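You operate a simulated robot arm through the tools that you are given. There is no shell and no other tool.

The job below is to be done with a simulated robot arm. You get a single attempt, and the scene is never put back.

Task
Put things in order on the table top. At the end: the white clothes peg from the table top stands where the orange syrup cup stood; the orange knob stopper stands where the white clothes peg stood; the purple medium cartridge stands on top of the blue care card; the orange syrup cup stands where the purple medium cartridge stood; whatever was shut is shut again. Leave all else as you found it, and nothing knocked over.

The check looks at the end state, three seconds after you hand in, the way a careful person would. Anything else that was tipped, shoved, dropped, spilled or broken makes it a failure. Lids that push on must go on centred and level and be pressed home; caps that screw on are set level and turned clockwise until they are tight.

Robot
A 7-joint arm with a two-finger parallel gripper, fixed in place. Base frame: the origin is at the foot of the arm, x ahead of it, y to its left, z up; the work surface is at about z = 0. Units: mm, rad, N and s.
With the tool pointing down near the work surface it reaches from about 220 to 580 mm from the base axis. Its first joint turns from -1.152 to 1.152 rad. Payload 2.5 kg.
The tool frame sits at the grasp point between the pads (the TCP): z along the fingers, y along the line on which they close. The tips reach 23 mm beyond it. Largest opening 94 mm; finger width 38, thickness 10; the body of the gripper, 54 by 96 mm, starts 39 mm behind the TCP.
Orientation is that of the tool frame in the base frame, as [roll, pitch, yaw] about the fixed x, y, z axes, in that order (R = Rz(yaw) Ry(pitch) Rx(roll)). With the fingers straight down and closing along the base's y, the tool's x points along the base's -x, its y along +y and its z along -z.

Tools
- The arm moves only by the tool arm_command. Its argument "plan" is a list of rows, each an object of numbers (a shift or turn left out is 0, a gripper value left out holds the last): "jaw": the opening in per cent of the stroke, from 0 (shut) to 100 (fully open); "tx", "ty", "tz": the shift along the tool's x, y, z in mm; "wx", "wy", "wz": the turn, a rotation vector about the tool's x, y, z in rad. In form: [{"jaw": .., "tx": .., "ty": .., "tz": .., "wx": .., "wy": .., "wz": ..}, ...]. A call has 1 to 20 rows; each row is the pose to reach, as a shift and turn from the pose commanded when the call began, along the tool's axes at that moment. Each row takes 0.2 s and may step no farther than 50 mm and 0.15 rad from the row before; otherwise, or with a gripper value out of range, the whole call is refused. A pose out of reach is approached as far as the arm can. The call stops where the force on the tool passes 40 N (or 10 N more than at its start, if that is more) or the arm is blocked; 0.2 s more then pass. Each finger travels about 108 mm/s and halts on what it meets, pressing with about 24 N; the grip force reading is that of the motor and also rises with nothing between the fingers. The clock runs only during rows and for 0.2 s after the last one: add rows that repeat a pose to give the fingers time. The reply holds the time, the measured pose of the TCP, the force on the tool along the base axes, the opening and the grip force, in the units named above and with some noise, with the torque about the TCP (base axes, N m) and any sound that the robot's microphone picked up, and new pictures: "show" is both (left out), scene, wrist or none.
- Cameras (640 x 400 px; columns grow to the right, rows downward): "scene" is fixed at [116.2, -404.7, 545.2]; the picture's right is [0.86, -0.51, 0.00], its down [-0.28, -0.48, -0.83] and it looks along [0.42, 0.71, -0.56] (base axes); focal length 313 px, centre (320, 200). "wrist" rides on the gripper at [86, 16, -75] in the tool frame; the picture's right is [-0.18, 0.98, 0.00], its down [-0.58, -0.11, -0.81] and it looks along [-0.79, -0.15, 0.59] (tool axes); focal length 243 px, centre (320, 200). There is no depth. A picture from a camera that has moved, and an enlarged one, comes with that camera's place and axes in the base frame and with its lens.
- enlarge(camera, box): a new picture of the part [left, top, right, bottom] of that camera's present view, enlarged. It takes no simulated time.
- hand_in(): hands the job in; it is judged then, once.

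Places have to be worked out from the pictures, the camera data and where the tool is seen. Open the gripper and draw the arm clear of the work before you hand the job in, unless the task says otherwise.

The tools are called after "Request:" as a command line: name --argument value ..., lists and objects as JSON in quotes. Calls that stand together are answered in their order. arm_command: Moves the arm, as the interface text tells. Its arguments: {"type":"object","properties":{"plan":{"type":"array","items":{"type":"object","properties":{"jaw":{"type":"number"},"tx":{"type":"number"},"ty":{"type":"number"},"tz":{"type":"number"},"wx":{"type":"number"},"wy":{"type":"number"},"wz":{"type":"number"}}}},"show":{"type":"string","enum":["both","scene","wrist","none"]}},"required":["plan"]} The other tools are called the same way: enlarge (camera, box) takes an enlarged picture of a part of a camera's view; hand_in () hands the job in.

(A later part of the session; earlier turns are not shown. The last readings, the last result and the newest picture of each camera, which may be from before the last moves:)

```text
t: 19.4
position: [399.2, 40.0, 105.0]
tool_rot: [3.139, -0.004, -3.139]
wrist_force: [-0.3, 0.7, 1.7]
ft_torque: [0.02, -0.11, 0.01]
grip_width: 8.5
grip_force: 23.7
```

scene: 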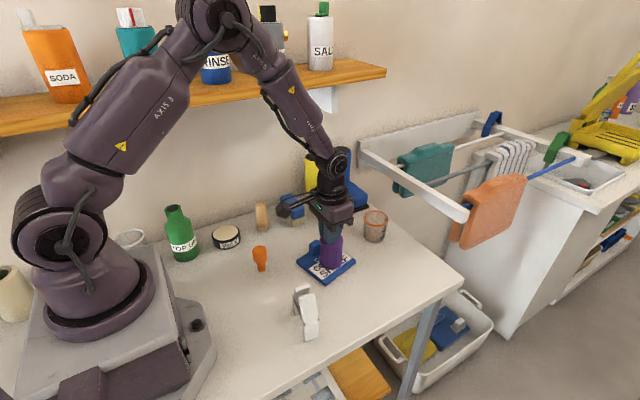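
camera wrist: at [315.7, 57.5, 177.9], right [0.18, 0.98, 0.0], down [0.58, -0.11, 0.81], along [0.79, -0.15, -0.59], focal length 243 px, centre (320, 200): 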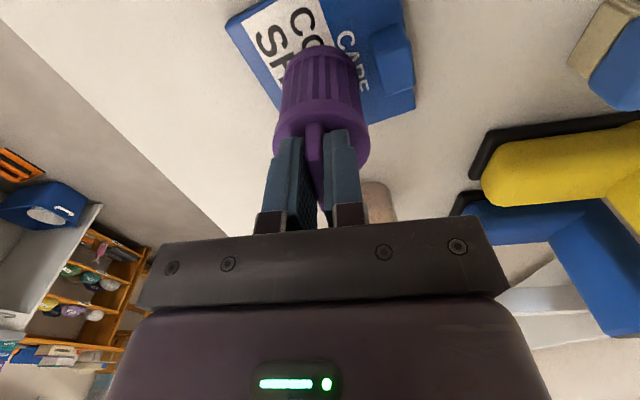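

The load is nearly zero (1.7 N), so the cartridge is just touching the card. I open the jaws gradually.

Request:
arm_command --plan '[{"jaw": 12}, {"jaw": 18}, {"jaw": 26}, {"jaw": 35}, {"jaw": 35}]'

Request:
enlarge --camera "scene" --box '[280, 200, 380, 290]'

Request:
enlarge --camera "wrist" --box '[200, 0, 460, 180]'

```text
t: 20.6
position: [402.5, 40.2, 105.9]
tool_rot: [3.14, -0.001, -3.141]
wrist_force: [-0.6, 0.5, -0.9]
ft_torque: [0.0, 0.03, 0.0]
grip_width: 32.7
grip_force: 0.0
camera wrist: at [315.0, 57.5, 179.1], right [0.18, 0.98, 0.0], down [0.58, -0.11, 0.81], along [0.79, -0.15, -0.59], focal length 243 px, centre (320, 200)
```

scene: 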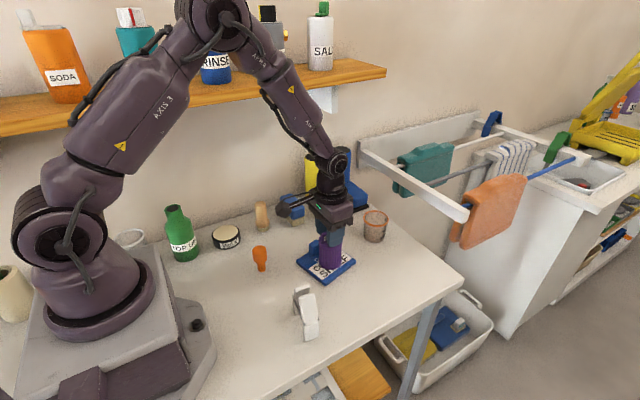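
wrist: 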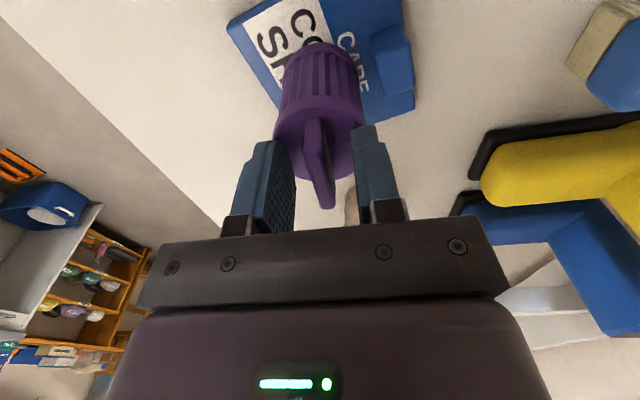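

```text
4.44 times, centred on (330, 245) of scene
camera zoom: at [116.2, -404.7, 545.2], right [0.86, -0.51, 0.0], down [-0.28, -0.48, -0.83], along [0.42, 0.71, -0.56], focal length 1390 px, centre (276, 0)
```

zoom: 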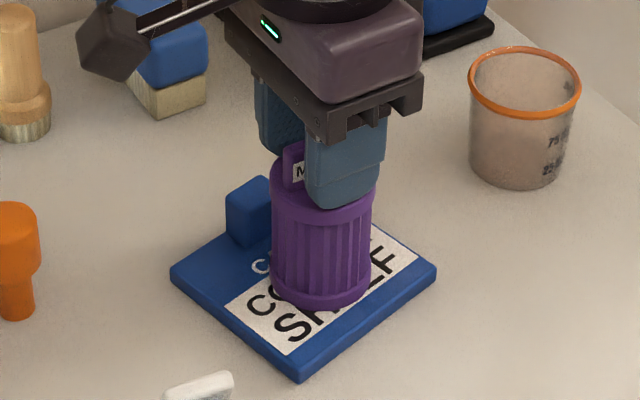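

```text
2.22 times, centred on (330, 90) of wrist
camera zoom: at [315.0, 57.5, 179.1], right [0.18, 0.98, 0.0], down [0.58, -0.11, 0.81], along [0.79, -0.15, -0.59], focal length 539 px, centre (298, 444)
```

zoom: 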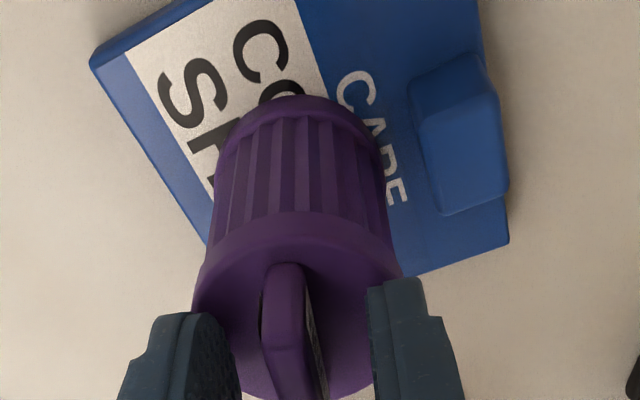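

The cartridge stands upright on the card and the card hasn't moved. I rise straight up, then move above the cup near (548,67) for a close look.

Request:
arm_command --plan '[{"jaw": 35, "tz": -10}, {"tz": -40}, {"tz": -80}, {"jaw": 100, "tx": -30, "ty": 4, "tz": -85}, {"tx": -70, "ty": 12, "tz": -85}, {"tx": -110, "ty": 20, "tz": -85}, {"tx": -140, "ty": 25, "tz": -85}, {"tx": -147, "ty": 26, "tz": -85}, {"tx": -147, "ty": 26, "tz": -85}]'

Request:
enlarge --camera "wrist" --box '[250, 0, 390, 130]'

Request:
enlarge --camera "scene" --box '[280, 200, 400, 300]'

```text
t: 22.6
position: [549.4, 67.5, 190.2]
tool_rot: [3.14, 0.0, -3.141]
wrist_force: [0.3, 0.7, 0.2]
ft_torque: [0.02, -0.03, -0.01]
grip_width: 93.6
grip_force: 0.0
camera wrist: at [462.7, 83.6, 264.0], right [0.18, 0.98, 0.0], down [0.58, -0.11, 0.81], along [0.79, -0.15, -0.59], focal length 243 px, centre (320, 200)
```

scene: 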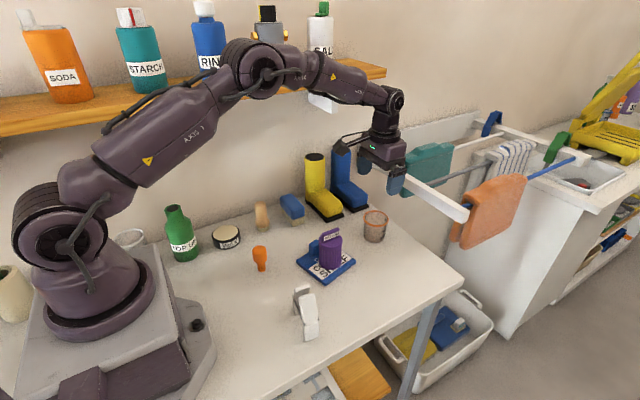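
wrist: 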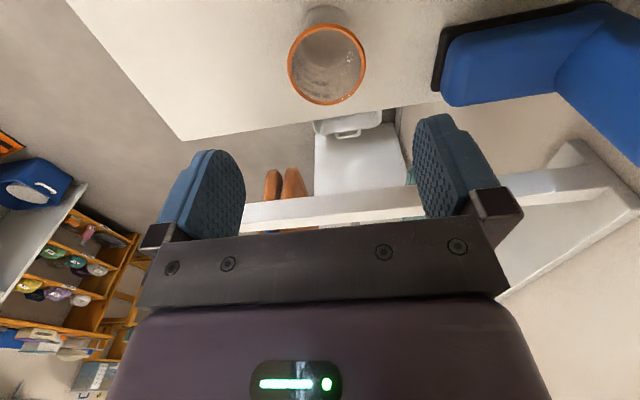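

```text
3.08 times, centred on (320, 65) of wrist
camera zoom: at [462.7, 83.6, 264.0], right [0.18, 0.98, 0.0], down [0.58, -0.11, 0.81], along [0.79, -0.15, -0.59], focal length 746 px, centre (320, 615)
```

zoom: 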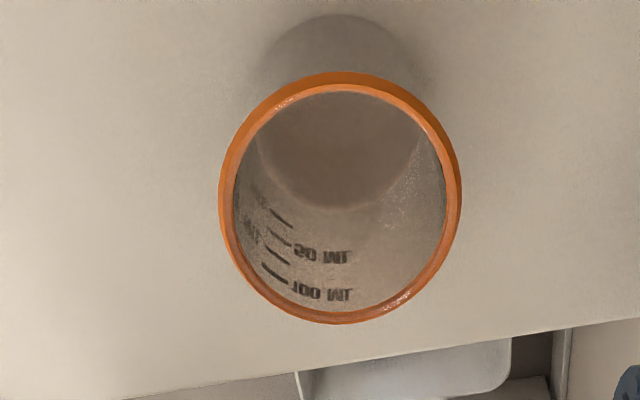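

```text
4.00 times, centred on (340, 250) of scene
camera zoom: at [116.2, -404.7, 545.2], right [0.86, -0.51, 0.0], down [-0.28, -0.48, -0.83], along [0.42, 0.71, -0.56], focal length 1251 px, centre (240, 0)
```

zoom: 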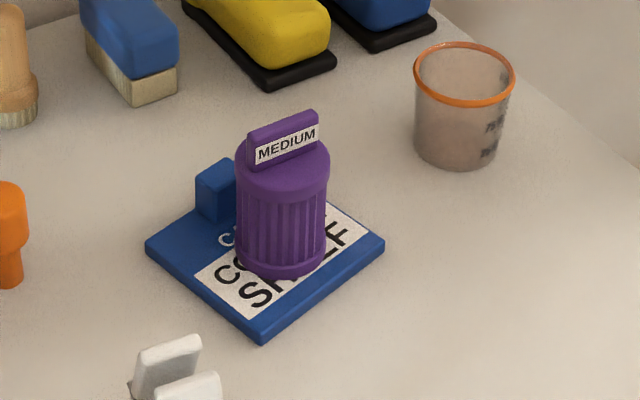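

The cup is empty, centre about (553.5,72), rim diameter ≈63 mm. I shift over it and descend to z≈95 to verify alignment.

Request:
arm_command --plan '[{"jaw": 100, "tx": -5, "ty": 5, "tz": 25}, {"tx": -5, "ty": 5, "tz": 60}, {"tx": -5, "ty": 5, "tz": 90}, {"tx": -5, "ty": 5, "tz": 95}, {"tx": -5, "ty": 5, "tz": 95}]'

Request:
enlarge --camera "wrist" --box '[220, 60, 420, 200]'

Request:
enlarge --camera "scene" --box '[340, 170, 430, 250]'

```text
t: 23.8
position: [553.4, 73.3, 94.5]
tool_rot: [-3.142, 0.0, 3.141]
wrist_force: [-0.6, 0.6, 0.0]
ft_torque: [-0.02, -0.02, 0.0]
grip_width: 94.1
grip_force: 0.2
camera wrist: at [467.3, 89.6, 169.1], right [0.18, 0.98, 0.0], down [0.58, -0.11, 0.81], along [0.79, -0.15, -0.59], focal length 243 px, centre (320, 200)
```

scene: 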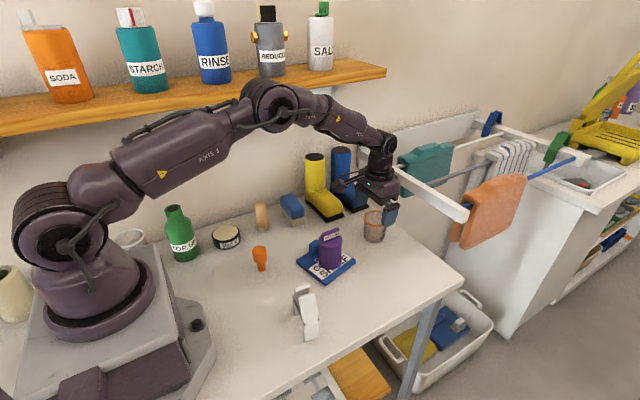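
wrist: 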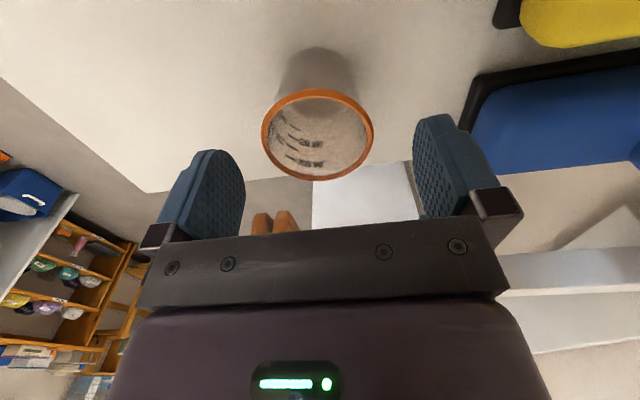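

```text
2.86 times, centred on (320, 130) of wrist
camera zoom: at [467.3, 89.6, 169.1], right [0.18, 0.98, 0.0], down [0.58, -0.11, 0.81], along [0.79, -0.15, -0.59], focal length 693 px, centre (320, 400)
```

zoom: 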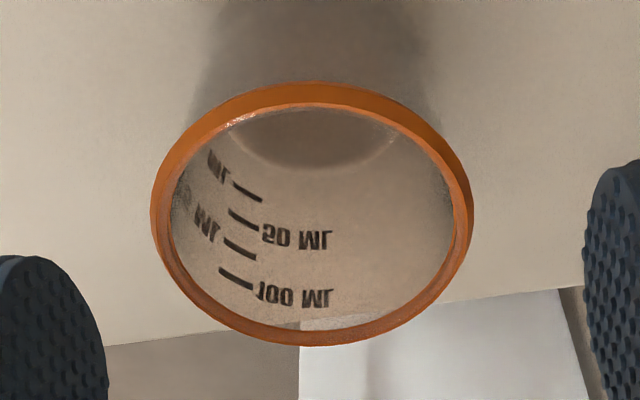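

```text
5.00 times, centred on (385, 210) of scene
camera zoom: at [116.2, -404.7, 545.2], right [0.86, -0.51, 0.0], down [-0.28, -0.48, -0.83], along [0.42, 0.71, -0.56], focal length 1564 px, centre (-5, 150)
```

zoom: 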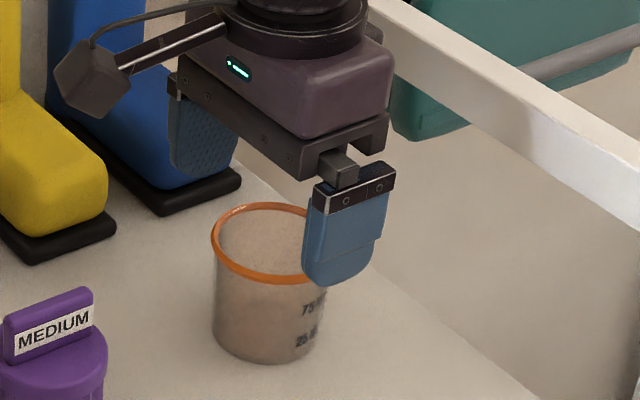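

The cup's rim is at z≈59 and its centre is within ~1.5 mm of the TCP axis. I descend to z≈50 so the rim meets the middle of the pads, still open.

Request:
arm_command --plan '[{"jaw": 100, "tx": -1, "ty": -1, "tz": 15}, {"tx": -1, "ty": -1, "tz": 32}, {"tx": -1, "ty": -1, "tz": 46}, {"tx": -1, "ty": -1, "tz": 46}]'

Request:
enlarge --camera "wrist" --box '[200, 80, 440, 240]'

Request:
enlarge --camera "scene" --box '[340, 170, 430, 250]'

```text
t: 24.8
position: [554.6, 71.2, 51.7]
tool_rot: [3.141, -0.002, -3.141]
wrist_force: [-0.4, -0.9, 0.5]
ft_torque: [0.0, 0.02, 0.02]
grip_width: 94.2
grip_force: 0.1
camera wrist: at [468.0, 87.9, 123.5], right [0.18, 0.98, 0.0], down [0.58, -0.11, 0.81], along [0.79, -0.15, -0.59], focal length 243 px, centre (320, 200)
```

scene: 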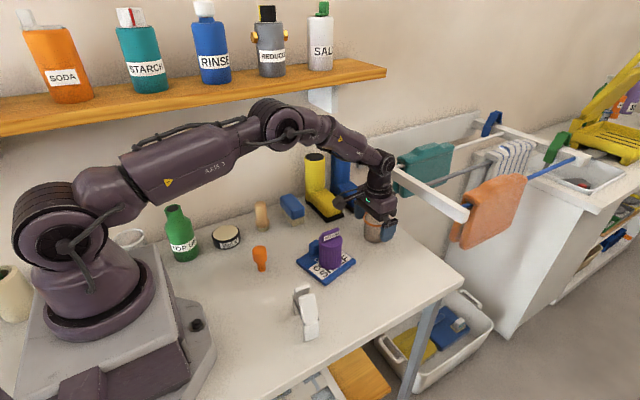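
wrist: 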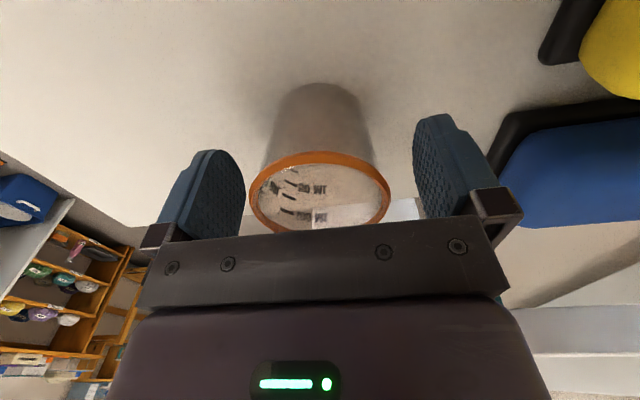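

```text
2.50 times, centred on (320, 160) of wrist
camera zoom: at [468.0, 87.9, 123.5], right [0.18, 0.98, 0.0], down [0.58, -0.11, 0.81], along [0.79, -0.15, -0.59], focal length 606 px, centre (320, 300)
```

zoom: 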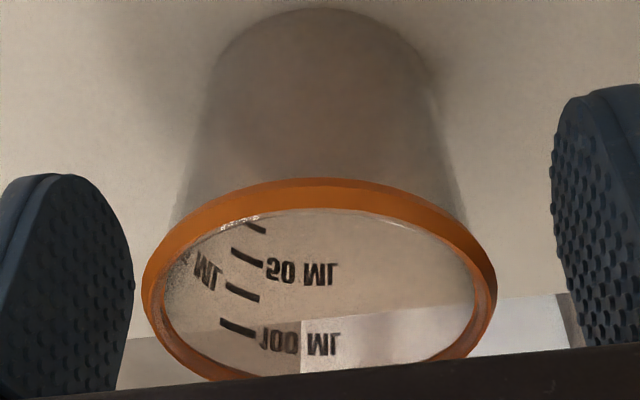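

```text
5.00 times, centred on (385, 210) of scene
camera zoom: at [116.2, -404.7, 545.2], right [0.86, -0.51, 0.0], down [-0.28, -0.48, -0.83], along [0.42, 0.71, -0.56], focal length 1564 px, centre (-5, 150)
```

zoom: 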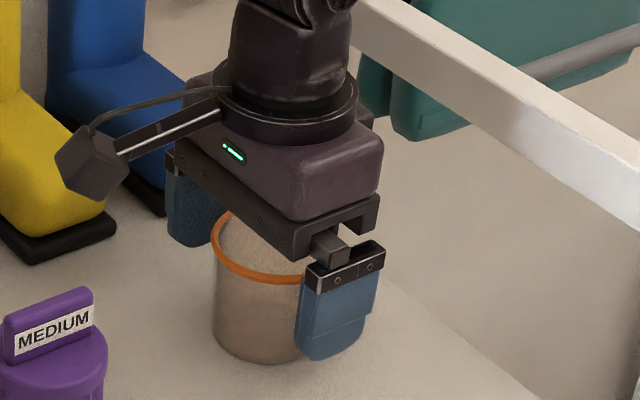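

The rim is centred between the pads. I close on it.

Request:
arm_command --plan '[{"jaw": 75}, {"jaw": 60}, {"jaw": 0}, {"jaw": 0}, {"jaw": 0}]'

Request:
enlarge --camera "wrist" --box '[200, 80, 440, 240]'

Request:
enlarge --camera "scene" --box '[340, 170, 430, 250]'

```text
t: 26.0
position: [554.6, 70.5, 50.5]
tool_rot: [3.141, 0.0, 3.14]
wrist_force: [0.2, -0.2, 0.6]
ft_torque: [0.02, 0.04, -0.01]
grip_width: 60.2
grip_force: 24.5
camera wrist: at [468.0, 87.9, 123.6], right [0.18, 0.98, 0.0], down [0.58, -0.11, 0.81], along [0.79, -0.15, -0.59], focal length 243 px, centre (320, 200)
```

scene: 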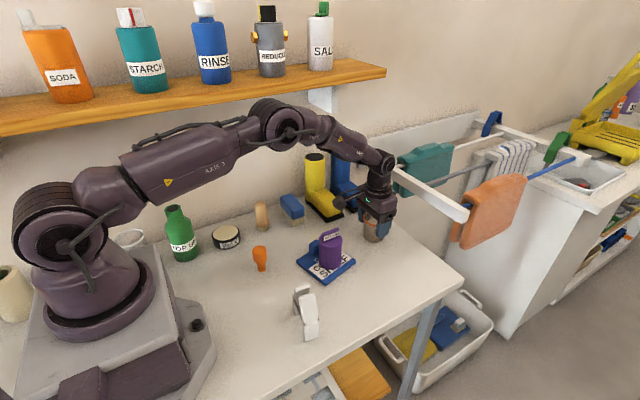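
wrist: 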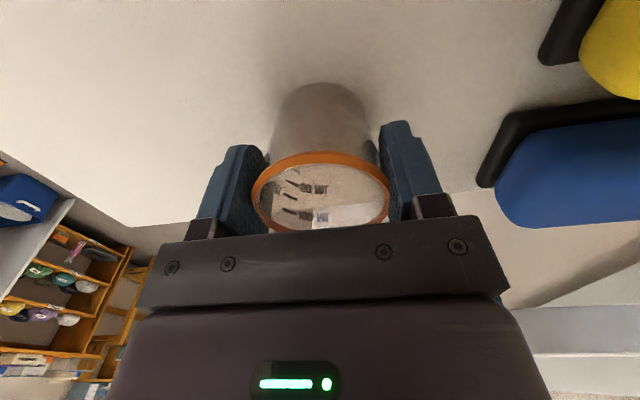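

```text
2.50 times, centred on (320, 160) of wrist
camera zoom: at [468.0, 87.9, 123.6], right [0.18, 0.98, 0.0], down [0.58, -0.11, 0.81], along [0.79, -0.15, -0.59], focal length 606 px, centre (320, 300)
```

zoom: 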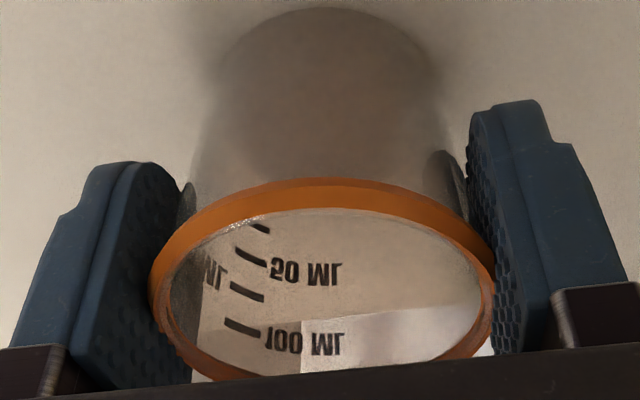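

```text
5.00 times, centred on (385, 210) of scene
camera zoom: at [116.2, -404.7, 545.2], right [0.86, -0.51, 0.0], down [-0.28, -0.48, -0.83], along [0.42, 0.71, -0.56], focal length 1564 px, centre (-5, 150)
```

zoom: 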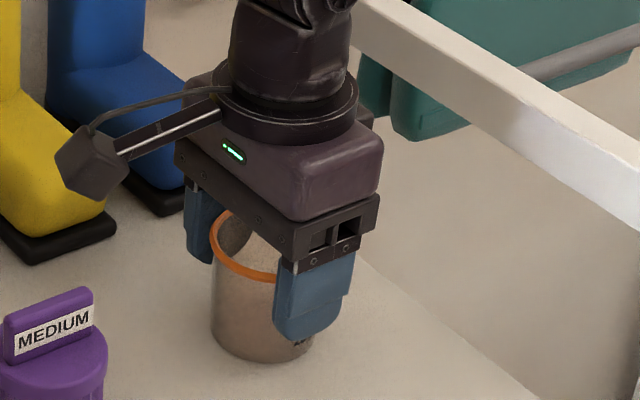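

Held at 60.2 mm. I test-lift 4 mm in 1 mm steps and compare the views for slipping.

Request:
arm_command --plan '[{"jaw": 0, "tz": -1}, {"tz": -2}, {"tz": -3}, {"tz": -4}, {"tz": -4}]'

Request:
enlarge --camera "wrist" --box '[200, 80, 440, 240]'

Request:
enlarge --camera "scene" --box '[340, 170, 430, 250]'

```text
t: 27.2
position: [554.2, 72.1, 54.4]
tool_rot: [3.141, -0.002, 3.141]
wrist_force: [0.2, -0.1, 0.2]
ft_torque: [-0.02, -0.01, 0.0]
grip_width: 60.2
grip_force: 24.0
camera wrist: at [467.8, 89.2, 127.9], right [0.18, 0.98, 0.0], down [0.58, -0.11, 0.81], along [0.79, -0.15, -0.59], focal length 243 px, centre (320, 200)
```

scene: 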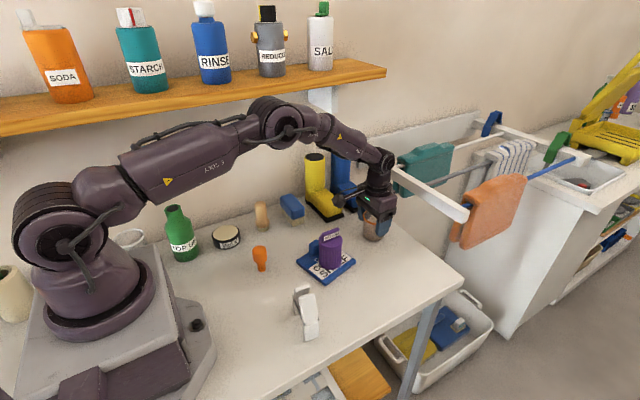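
wrist: 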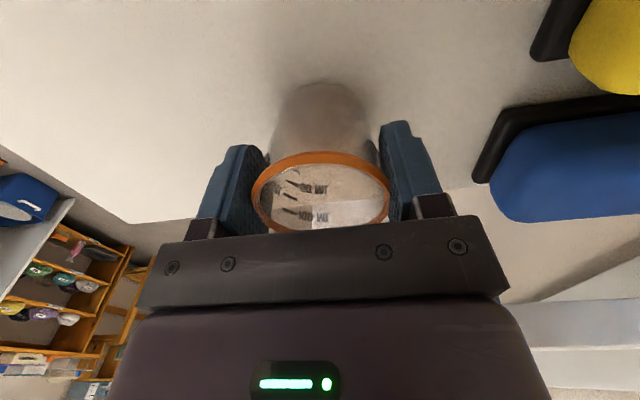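

```text
2.50 times, centred on (320, 160) of wrist
camera zoom: at [467.8, 89.2, 127.9], right [0.18, 0.98, 0.0], down [0.58, -0.11, 0.81], along [0.79, -0.15, -0.59], focal length 606 px, centre (320, 300)
```

zoom: 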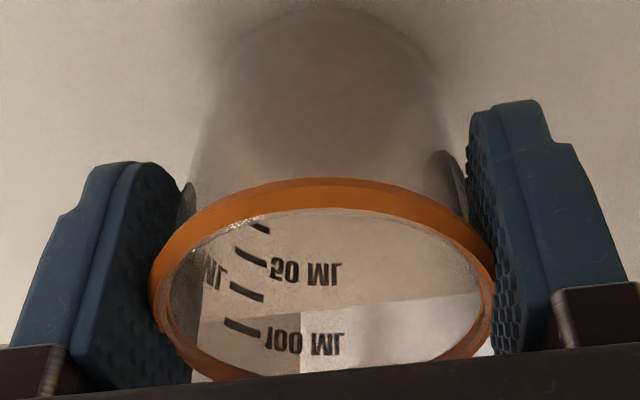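

```text
5.00 times, centred on (385, 210) of scene
camera zoom: at [116.2, -404.7, 545.2], right [0.86, -0.51, 0.0], down [-0.28, -0.48, -0.83], along [0.42, 0.71, -0.56], focal length 1564 px, centre (-5, 150)
```

zoom: 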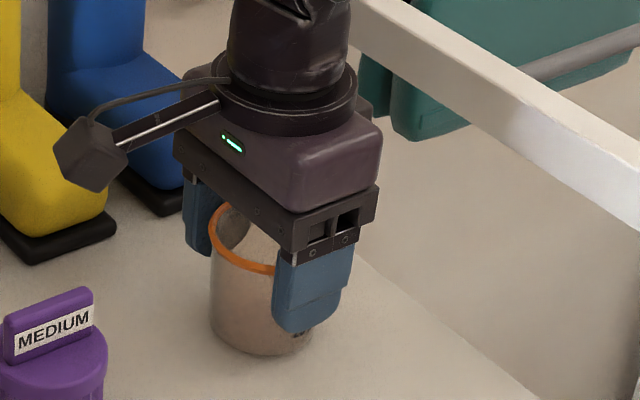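

No slip: the cup rose with the gripper. I lift to ~z 104 and carry it slowly to above the cartridge's original spot, TCP target (514.3,-69).

Request:
arm_command --plan '[{"jaw": 0, "tz": -4}, {"tz": -12}, {"tz": -24}, {"tz": -38}, {"tz": -47}, {"tz": -50}, {"tx": 3, "ty": -10, "tz": -50}, {"tx": 8, "ty": -26, "tz": -50}, {"tx": 14, "ty": -46, "tz": -50}, {"tx": 20, "ty": -68, "tz": -50}, {"tx": 26, "ty": -90, "tz": -50}, {"tx": 32, "ty": -110, "tz": -50}, {"tx": 36, "ty": -126, "tz": -50}, {"tx": 38.7, "ty": -136, "tz": -50}, {"tx": 39.7, "ty": -139.7, "tz": -50}, {"tx": 39.7, "ty": -139.7, "tz": -50}]'

Request:
enlarge --camera "scene" --box '[355, 200, 425, 295]'

```text
t: 30.6
position: [514.6, -67.8, 103.6]
tool_rot: [-3.141, -0.001, -3.139]
wrist_force: [0.1, 0.4, 0.7]
ft_torque: [0.0, -0.02, -0.01]
grip_width: 60.0
grip_force: 24.0
camera wrist: at [428.1, -51.6, 177.1], right [0.18, 0.98, 0.0], down [0.58, -0.11, 0.81], along [0.79, -0.15, -0.59], focal length 243 px, centre (320, 200)
```

scene: 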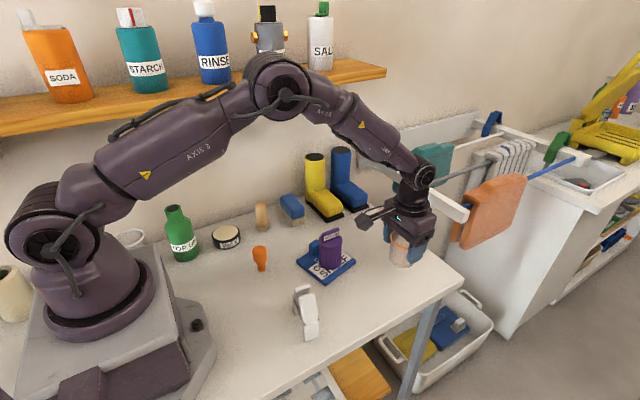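
wrist: 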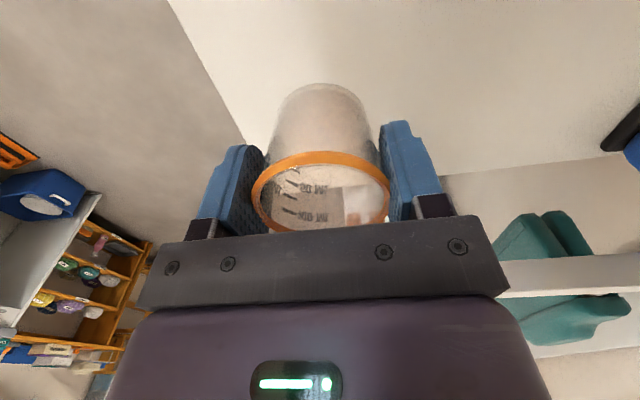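

```text
4.21 times, centred on (390, 248) of scene
camera zoom: at [116.1, -404.7, 545.2], right [0.86, -0.51, 0.0], down [-0.28, -0.48, -0.83], along [0.42, 0.71, -0.56], focal length 1317 px, centre (25, 0)
```

zoom: 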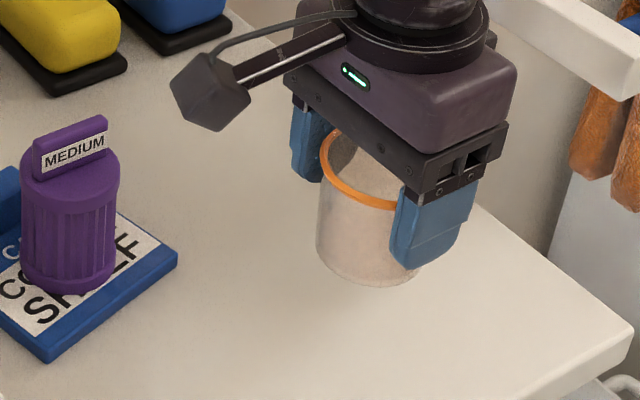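

The cup hangs level. I lower it to about 3 mm above the table and check its base against the original cartridge footprint.

Request:
arm_command --plan '[{"jaw": 0, "tz": 8}, {"tz": 20}, {"tz": 34}, {"tz": 45}, {"tz": 50}, {"tz": 51}, {"tz": 51}]'

Request:
enlarge --camera "scene" --box '[355, 200, 425, 295]'

```text
t: 32.2
position: [515.5, -69.3, 51.7]
tool_rot: [3.141, 0.0, 3.141]
wrist_force: [0.4, 0.0, -0.4]
ft_torque: [-0.03, -0.02, -0.03]
grip_width: 60.1
grip_force: 23.9
camera wrist: at [427.8, -52.3, 126.1], right [0.18, 0.98, 0.0], down [0.58, -0.11, 0.81], along [0.79, -0.15, -0.59], focal length 243 px, centre (320, 200)
```

scene: 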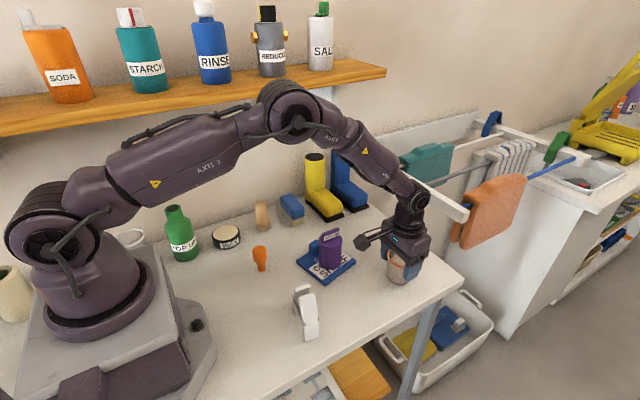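
wrist: 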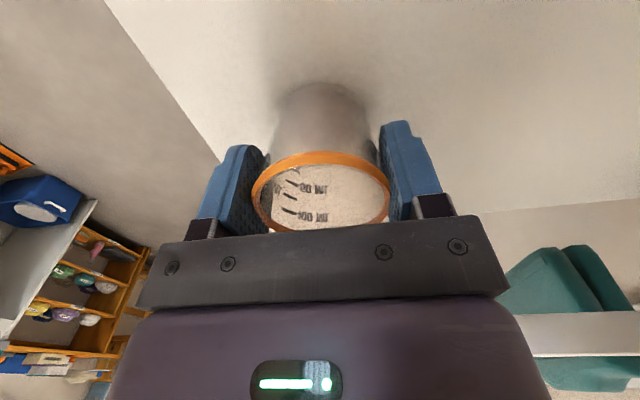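

```text
4.21 times, centred on (390, 248) of scene
camera zoom: at [116.2, -404.7, 545.2], right [0.86, -0.51, 0.0], down [-0.28, -0.48, -0.83], along [0.42, 0.71, -0.56], focal length 1317 px, centre (25, 0)
```

zoom: 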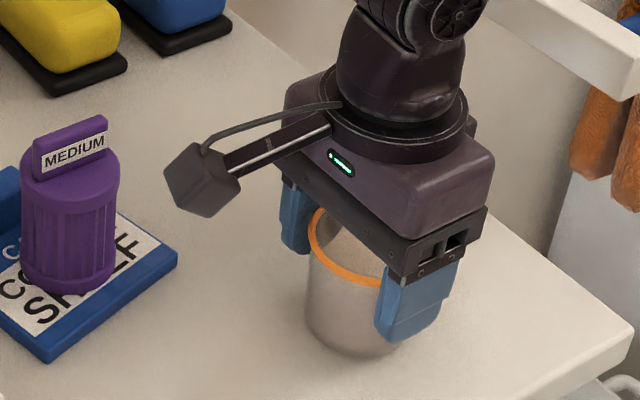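

The cup base lines up with the old cartridge footprint (left edge 307, bottom ≈361 after setting down). I lower the last millimetres.

Request:
arm_command --plan '[{"jaw": 0, "tz": 1}, {"tz": 1.8}, {"tz": 2.5}, {"tz": 2.5}]' --show "none"

```text
t: 33.2
position: [515.6, -69.1, 50.6]
tool_rot: [-3.142, 0.001, -3.141]
wrist_force: [0.0, -0.4, 0.6]
ft_torque: [0.0, 0.0, 0.01]
grip_width: 60.2
grip_force: 24.1
```

Still no contact force at z≈50.6; I go another millimetre in small steps.

Request:
arm_command --plan '[{"jaw": 0, "tz": 0.4}, {"tz": 0.8}, {"tz": 0.8}]' --show "none"

```text
t: 34.0
position: [515.6, -67.8, 50.6]
tool_rot: [-3.14, -0.001, 3.141]
wrist_force: [-1.6, -0.6, 5.2]
ft_torque: [-0.05, 0.08, -0.02]
grip_width: 60.2
grip_force: 23.7
```

Light contact (5 N). I open the jaws gradually and inspect.

Request:
arm_command --plan '[{"jaw": 66}, {"jaw": 70}, {"jaw": 76}, {"jaw": 85}, {"jaw": 100}, {"jaw": 100}]'

Request:
enlarge --camera "scene" --box '[355, 200, 425, 295]'

```text
t: 35.4
position: [515.7, -68.3, 50.0]
tool_rot: [3.141, 0.001, -3.141]
wrist_force: [1.0, -0.1, -0.1]
ft_torque: [0.02, -0.03, 0.01]
grip_width: 93.7
grip_force: 0.0
camera wrist: at [428.2, -51.7, 123.0], right [0.18, 0.98, 0.0], down [0.58, -0.11, 0.81], along [0.79, -0.15, -0.59], focal length 243 px, centre (320, 200)
```

scene: 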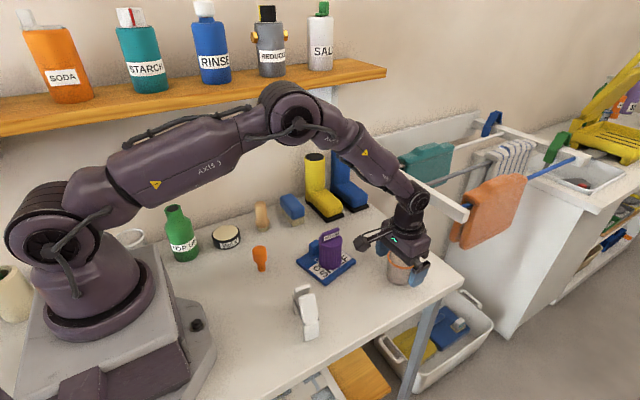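
wrist: 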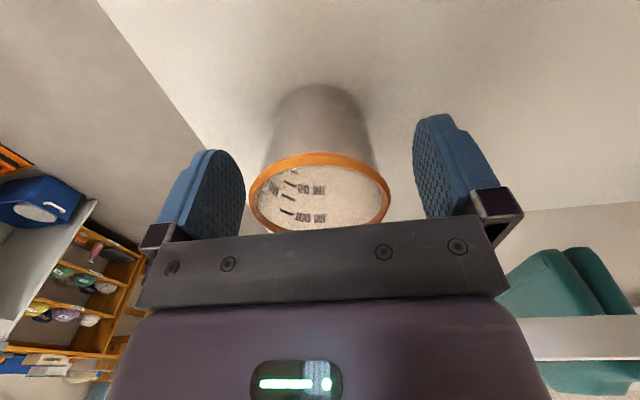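

```text
4.21 times, centred on (390, 248) of scene
camera zoom: at [116.2, -404.7, 545.2], right [0.86, -0.51, 0.0], down [-0.28, -0.48, -0.83], along [0.42, 0.71, -0.56], focal length 1317 px, centre (25, 0)
```

zoom: 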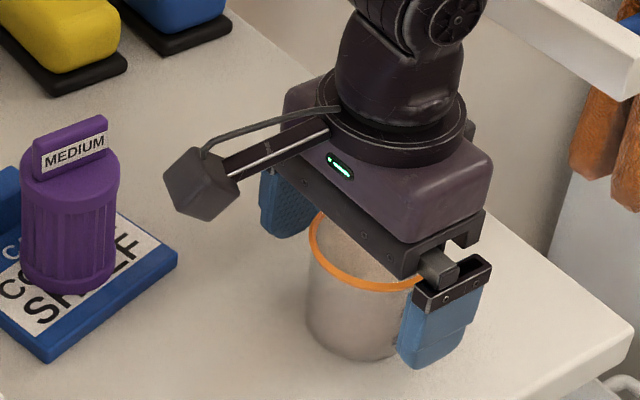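

The cup is upright in the right spot. I rise clear, travel to above the peg and turn the tool about +80° so the jaws will close across the peg's width, camera on the -y side.

Request:
arm_command --plan '[{"jaw": 100, "tz": -40}, {"tz": -85}, {"tz": -130}, {"tx": 25, "tz": -150, "wz": -0.12}, {"tx": 60, "tz": -150, "wz": -0.26}, {"tx": 100, "tz": -150, "wz": -0.4}, {"tx": 140, "tz": -150, "wz": -0.54}, {"tx": 175, "tz": -150, "wz": -0.68}, {"tx": 205, "ty": -2, "tz": -150, "wz": -0.82}, {"tx": 222, "ty": -3, "tz": -150, "wz": -0.96}, {"tx": 230, "ty": -4, "tz": -150, "wz": -1.1}, {"tx": 232, "ty": -4, "tz": -150, "wz": -1.24}, {"tx": 232, "ty": -4, "tz": -150, "wz": -1.38}, {"tx": 232, "ty": -4, "tz": -150, "wz": -1.396}, {"tx": 232, "ty": -4, "tz": -150, "wz": -1.396}]'

Request:
enlarge --camera "wrist" --box '[240, 0, 400, 140]'

Request:
enlarge --camera "scene" --box '[355, 200, 425, 295]'

```text
t: 38.6
position: [283.5, -73.0, 199.6]
tool_rot: [-3.142, -0.002, -1.744]
wrist_force: [0.1, -0.9, 0.6]
ft_torque: [-0.01, 0.0, -0.02]
grip_width: 94.0
grip_force: 0.1
camera wrist: at [252.2, -155.1, 272.7], right [-0.94, 0.35, 0.0], down [0.21, 0.55, 0.81], along [0.28, 0.76, -0.59], focal length 243 px, centre (320, 200)
```

scene: 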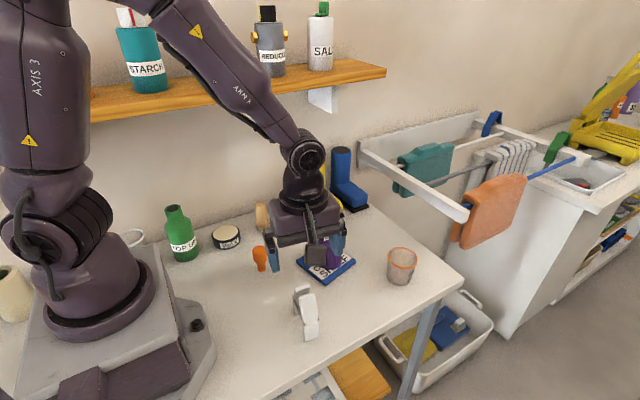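
wrist: 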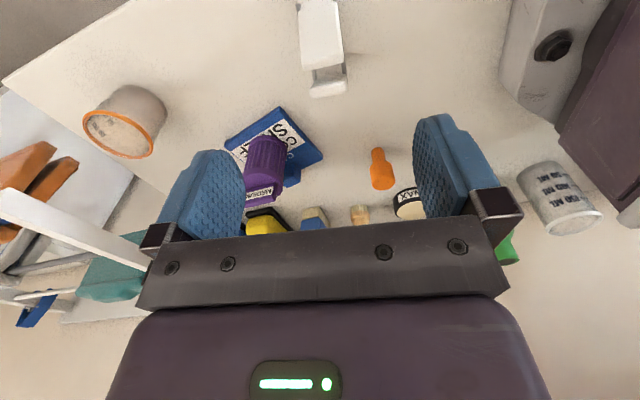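

```text
2.86 times, centred on (320, 70) of wrist
camera zoom: at [252.2, -155.1, 272.7], right [-0.94, 0.35, 0.0], down [0.21, 0.55, 0.81], along [0.28, 0.76, -0.59], focal length 693 px, centre (320, 571)
```

zoom: 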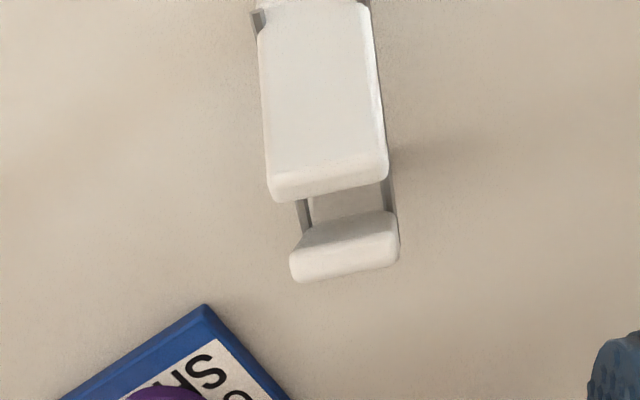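

```text
4.21 times, centred on (390, 248) of scene
camera zoom: at [116.2, -404.7, 545.2], right [0.86, -0.51, 0.0], down [-0.28, -0.48, -0.83], along [0.42, 0.71, -0.56], focal length 1317 px, centre (25, 0)
```

zoom: 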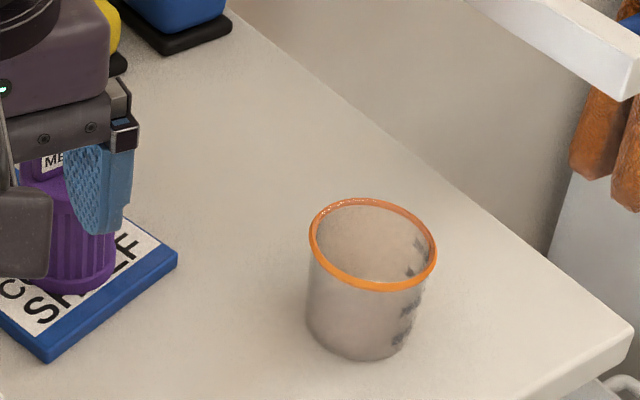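

The cup matches the old cartridge footprint well. The peg is in view at the top; its height needs a better estimate, so I descend to z≈150 with the open fingers straddling it widely.

Request:
arm_command --plan '[{"jaw": 100, "tz": 20}, {"tz": 40}, {"tz": 50}, {"tz": 50}]'

Request:
enlarge --camera "wrist" --box '[240, 0, 400, 160]'

Request:
enlarge --camera "scene" --box '[270, 250, 360, 350]'

```text
t: 39.6
position: [284.0, -72.8, 150.5]
tool_rot: [3.141, 0.001, -1.745]
wrist_force: [-0.5, 0.5, 0.3]
ft_torque: [-0.05, 0.04, 0.01]
grip_width: 93.9
grip_force: 0.0
camera wrist: at [252.1, -154.7, 222.9], right [-0.94, 0.35, 0.0], down [0.21, 0.55, 0.81], along [0.28, 0.75, -0.59], focal length 243 px, centre (320, 200)
```

scene: 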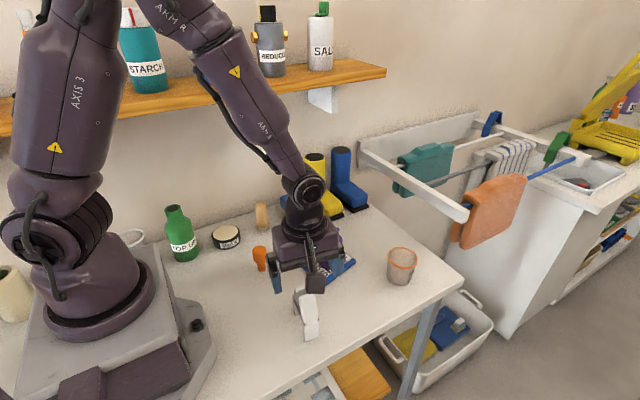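
wrist: 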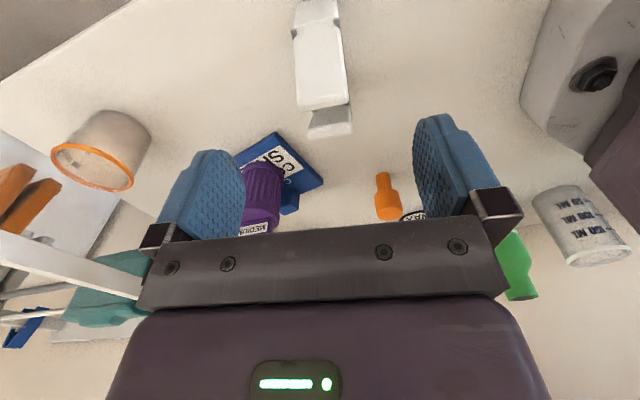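

```text
2.50 times, centred on (320, 80) of wrist
camera zoom: at [252.1, -154.7, 222.9], right [-0.94, 0.35, 0.0], down [0.21, 0.55, 0.81], along [0.28, 0.75, -0.59], focal length 606 px, centre (320, 500)
```

zoom: 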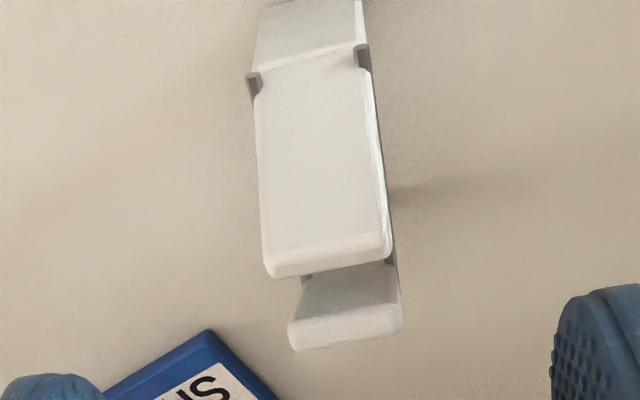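

```text
4.00 times, centred on (315, 300) of scene
camera zoom: at [116.2, -404.7, 545.2], right [0.86, -0.51, 0.0], down [-0.28, -0.48, -0.83], along [0.42, 0.71, -0.56], focal length 1251 px, centre (340, -200)
```

zoom: 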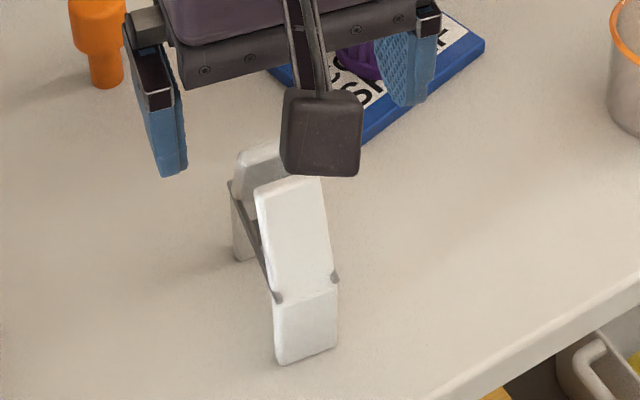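

Triangulating from both views, the peg's top is at z≈96 with centre near (279.5,-70) and width axis at about -10°. I shift by (-3,+3) and descend to z≈76 with the jaws open to straddle it.

Request:
arm_command --plan '[{"jaw": 100, "tx": -2.4, "ty": 3.5, "tz": 5}, {"tx": -2.4, "ty": 3.5, "tz": 25}, {"tx": -2.4, "ty": 3.5, "tz": 40}, {"tx": -2.4, "ty": 3.5, "tz": 40}]'

Request:
enlarge --camera "wrist" --box '[220, 40, 420, 200]'

Request:
enlarge --camera "scene" --box '[270, 250, 360, 350]'

```text
t: 40.6
position: [279.2, -69.7, 109.9]
tool_rot: [-3.14, 0.001, -1.745]
wrist_force: [-0.1, 0.6, -0.3]
ft_torque: [0.0, 0.02, 0.0]
grip_width: 93.9
grip_force: 0.0
camera wrist: at [248.6, -151.3, 183.0], right [-0.94, 0.35, 0.0], down [0.21, 0.55, 0.81], along [0.28, 0.75, -0.59], focal length 243 px, centre (320, 200)
```

scene: 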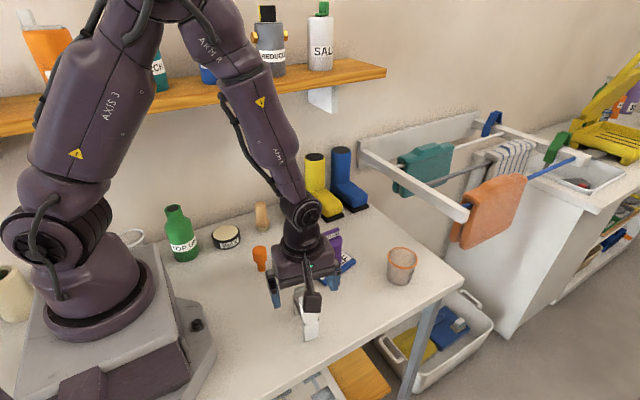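
wrist: 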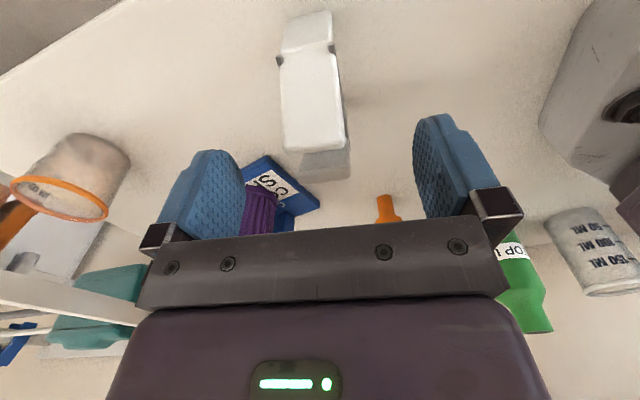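

```text
2.50 times, centred on (320, 120) of wrist
camera zoom: at [248.6, -151.3, 183.0], right [-0.94, 0.35, 0.0], down [0.21, 0.55, 0.81], along [0.28, 0.75, -0.59], focal length 606 px, centre (320, 400)
```

zoom: 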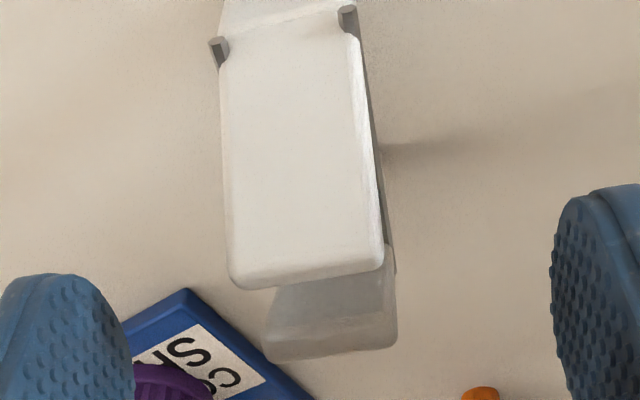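

```text
4.00 times, centred on (315, 300) of scene
camera zoom: at [116.2, -404.7, 545.2], right [0.86, -0.51, 0.0], down [-0.28, -0.48, -0.83], along [0.42, 0.71, -0.56], focal length 1251 px, centre (340, -200)
```

zoom: 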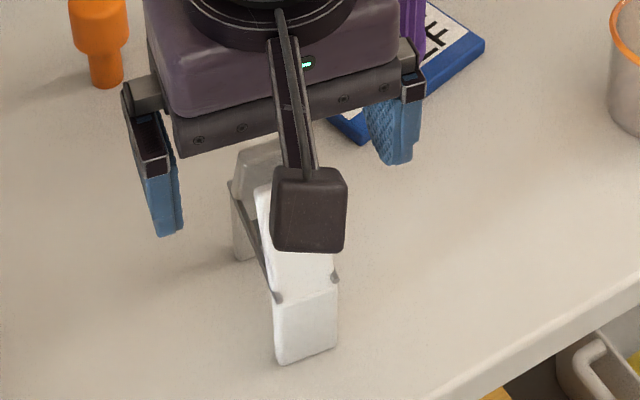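

The peg is centred between the fingers. I descend to z≈78, clear of the spring bars, and check once more before closing.

Request:
arm_command --plan '[{"jaw": 100, "tz": 12}, {"tz": 24}, {"tz": 32}, {"tz": 32}]'

Request:
enlarge --camera "wrist" --box '[200, 60, 440, 240]'

Request:
enlarge --camera "scene" --box '[270, 250, 360, 350]'

```text
t: 41.6
position: [279.9, -70.2, 79.2]
tool_rot: [3.139, 0.0, -1.746]
wrist_force: [-0.8, -0.4, -0.9]
ft_torque: [0.04, -0.01, -0.01]
grip_width: 94.2
grip_force: 0.0
camera wrist: at [248.9, -151.3, 152.3], right [-0.94, 0.35, 0.0], down [0.21, 0.55, 0.81], along [0.28, 0.75, -0.59], focal length 243 px, centre (320, 200)
```

scene: 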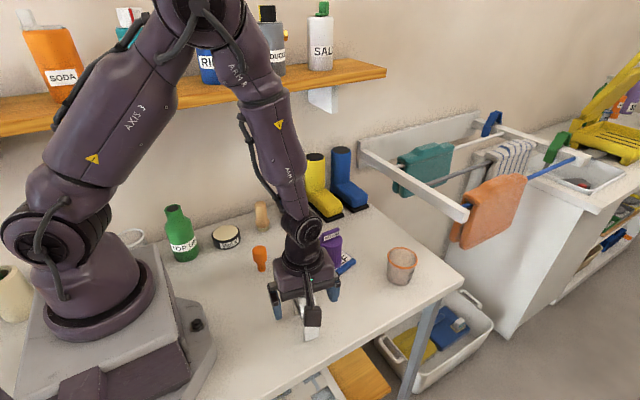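
wrist: 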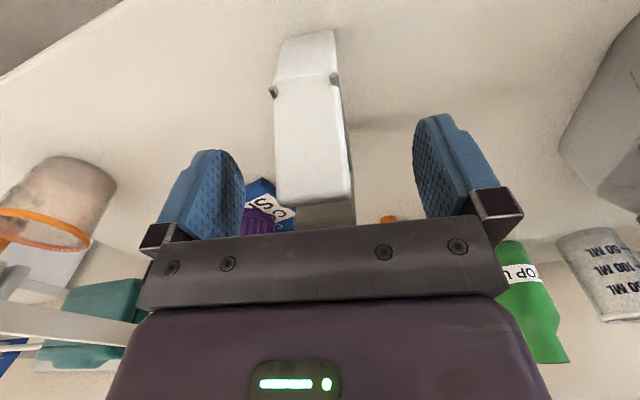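

```text
2.22 times, centred on (320, 150) of wrist
camera zoom: at [248.9, -151.3, 152.3], right [-0.94, 0.35, 0.0], down [0.21, 0.55, 0.81], along [0.28, 0.75, -0.59], focal length 539 px, centre (320, 311)
```

zoom: 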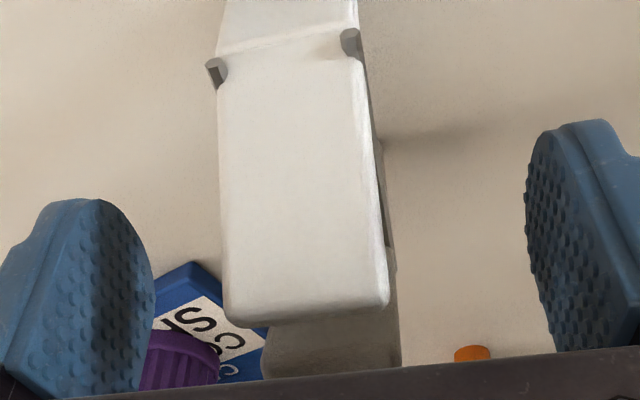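

```text
4.00 times, centred on (315, 300) of scene
camera zoom: at [116.2, -404.7, 545.2], right [0.86, -0.51, 0.0], down [-0.28, -0.48, -0.83], along [0.42, 0.71, -0.56], focal length 1251 px, centre (340, -200)
```

zoom: 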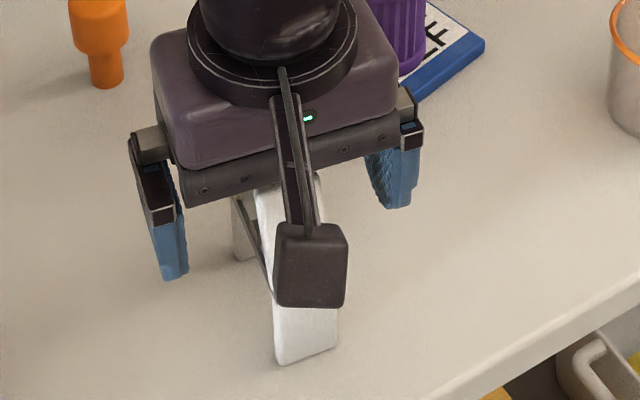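

Alignment is good and the fingers straddle the peg's width evenly. I close the jaws on it.

Request:
arm_command --plan '[{"jaw": 60}, {"jaw": 40}, {"jaw": 0}, {"jaw": 0}, {"jaw": 0}, {"jaw": 0}]'

Request:
enlarge --camera "wrist" --box '[200, 60, 440, 240]'

Request:
enlarge --camera "scene" --box '[270, 250, 360, 350]'

```text
t: 43.0
position: [279.5, -69.1, 80.0]
tool_rot: [3.14, -0.001, -1.745]
wrist_force: [0.3, -0.8, 1.4]
ft_torque: [-0.08, 0.03, 0.01]
grip_width: 31.6
grip_force: 23.7
camera wrist: at [248.7, -151.3, 152.4], right [-0.94, 0.35, 0.0], down [0.21, 0.55, 0.81], along [0.28, 0.75, -0.59], focal length 243 px, centre (320, 200)
```

scene: 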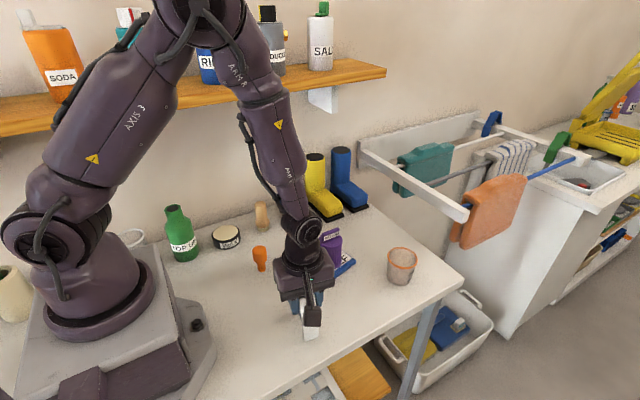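
wrist: 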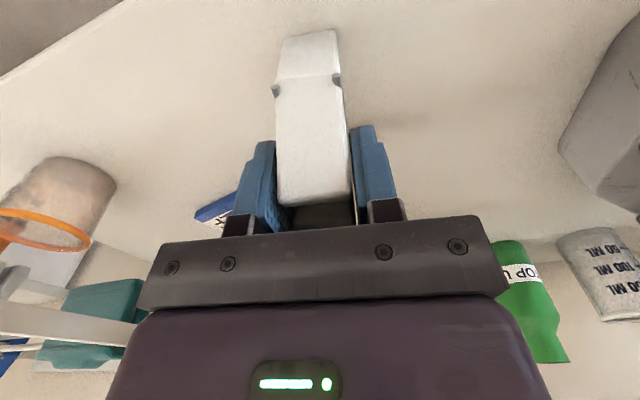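

```text
2.22 times, centred on (320, 150) of wrist
camera zoom: at [248.7, -151.3, 152.4], right [-0.94, 0.35, 0.0], down [0.21, 0.55, 0.81], along [0.28, 0.75, -0.59], focal length 539 px, centre (320, 311)
```

zoom: 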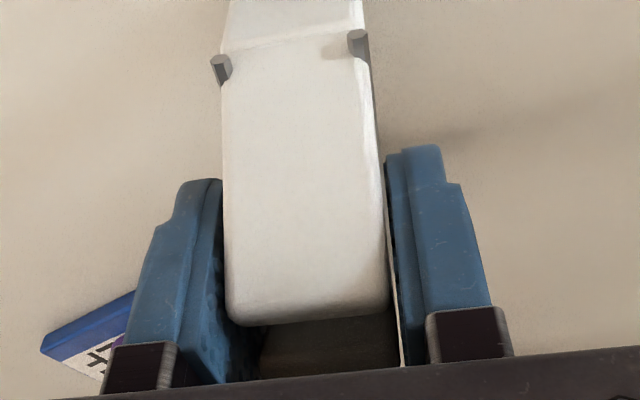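

```text
4.00 times, centred on (315, 300) of scene
camera zoom: at [116.1, -404.7, 545.2], right [0.86, -0.51, 0.0], down [-0.28, -0.48, -0.83], along [0.42, 0.71, -0.56], focal length 1251 px, centre (340, -200)
```

zoom: 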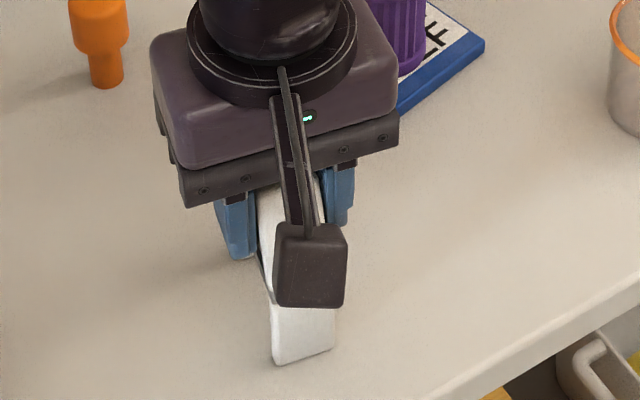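

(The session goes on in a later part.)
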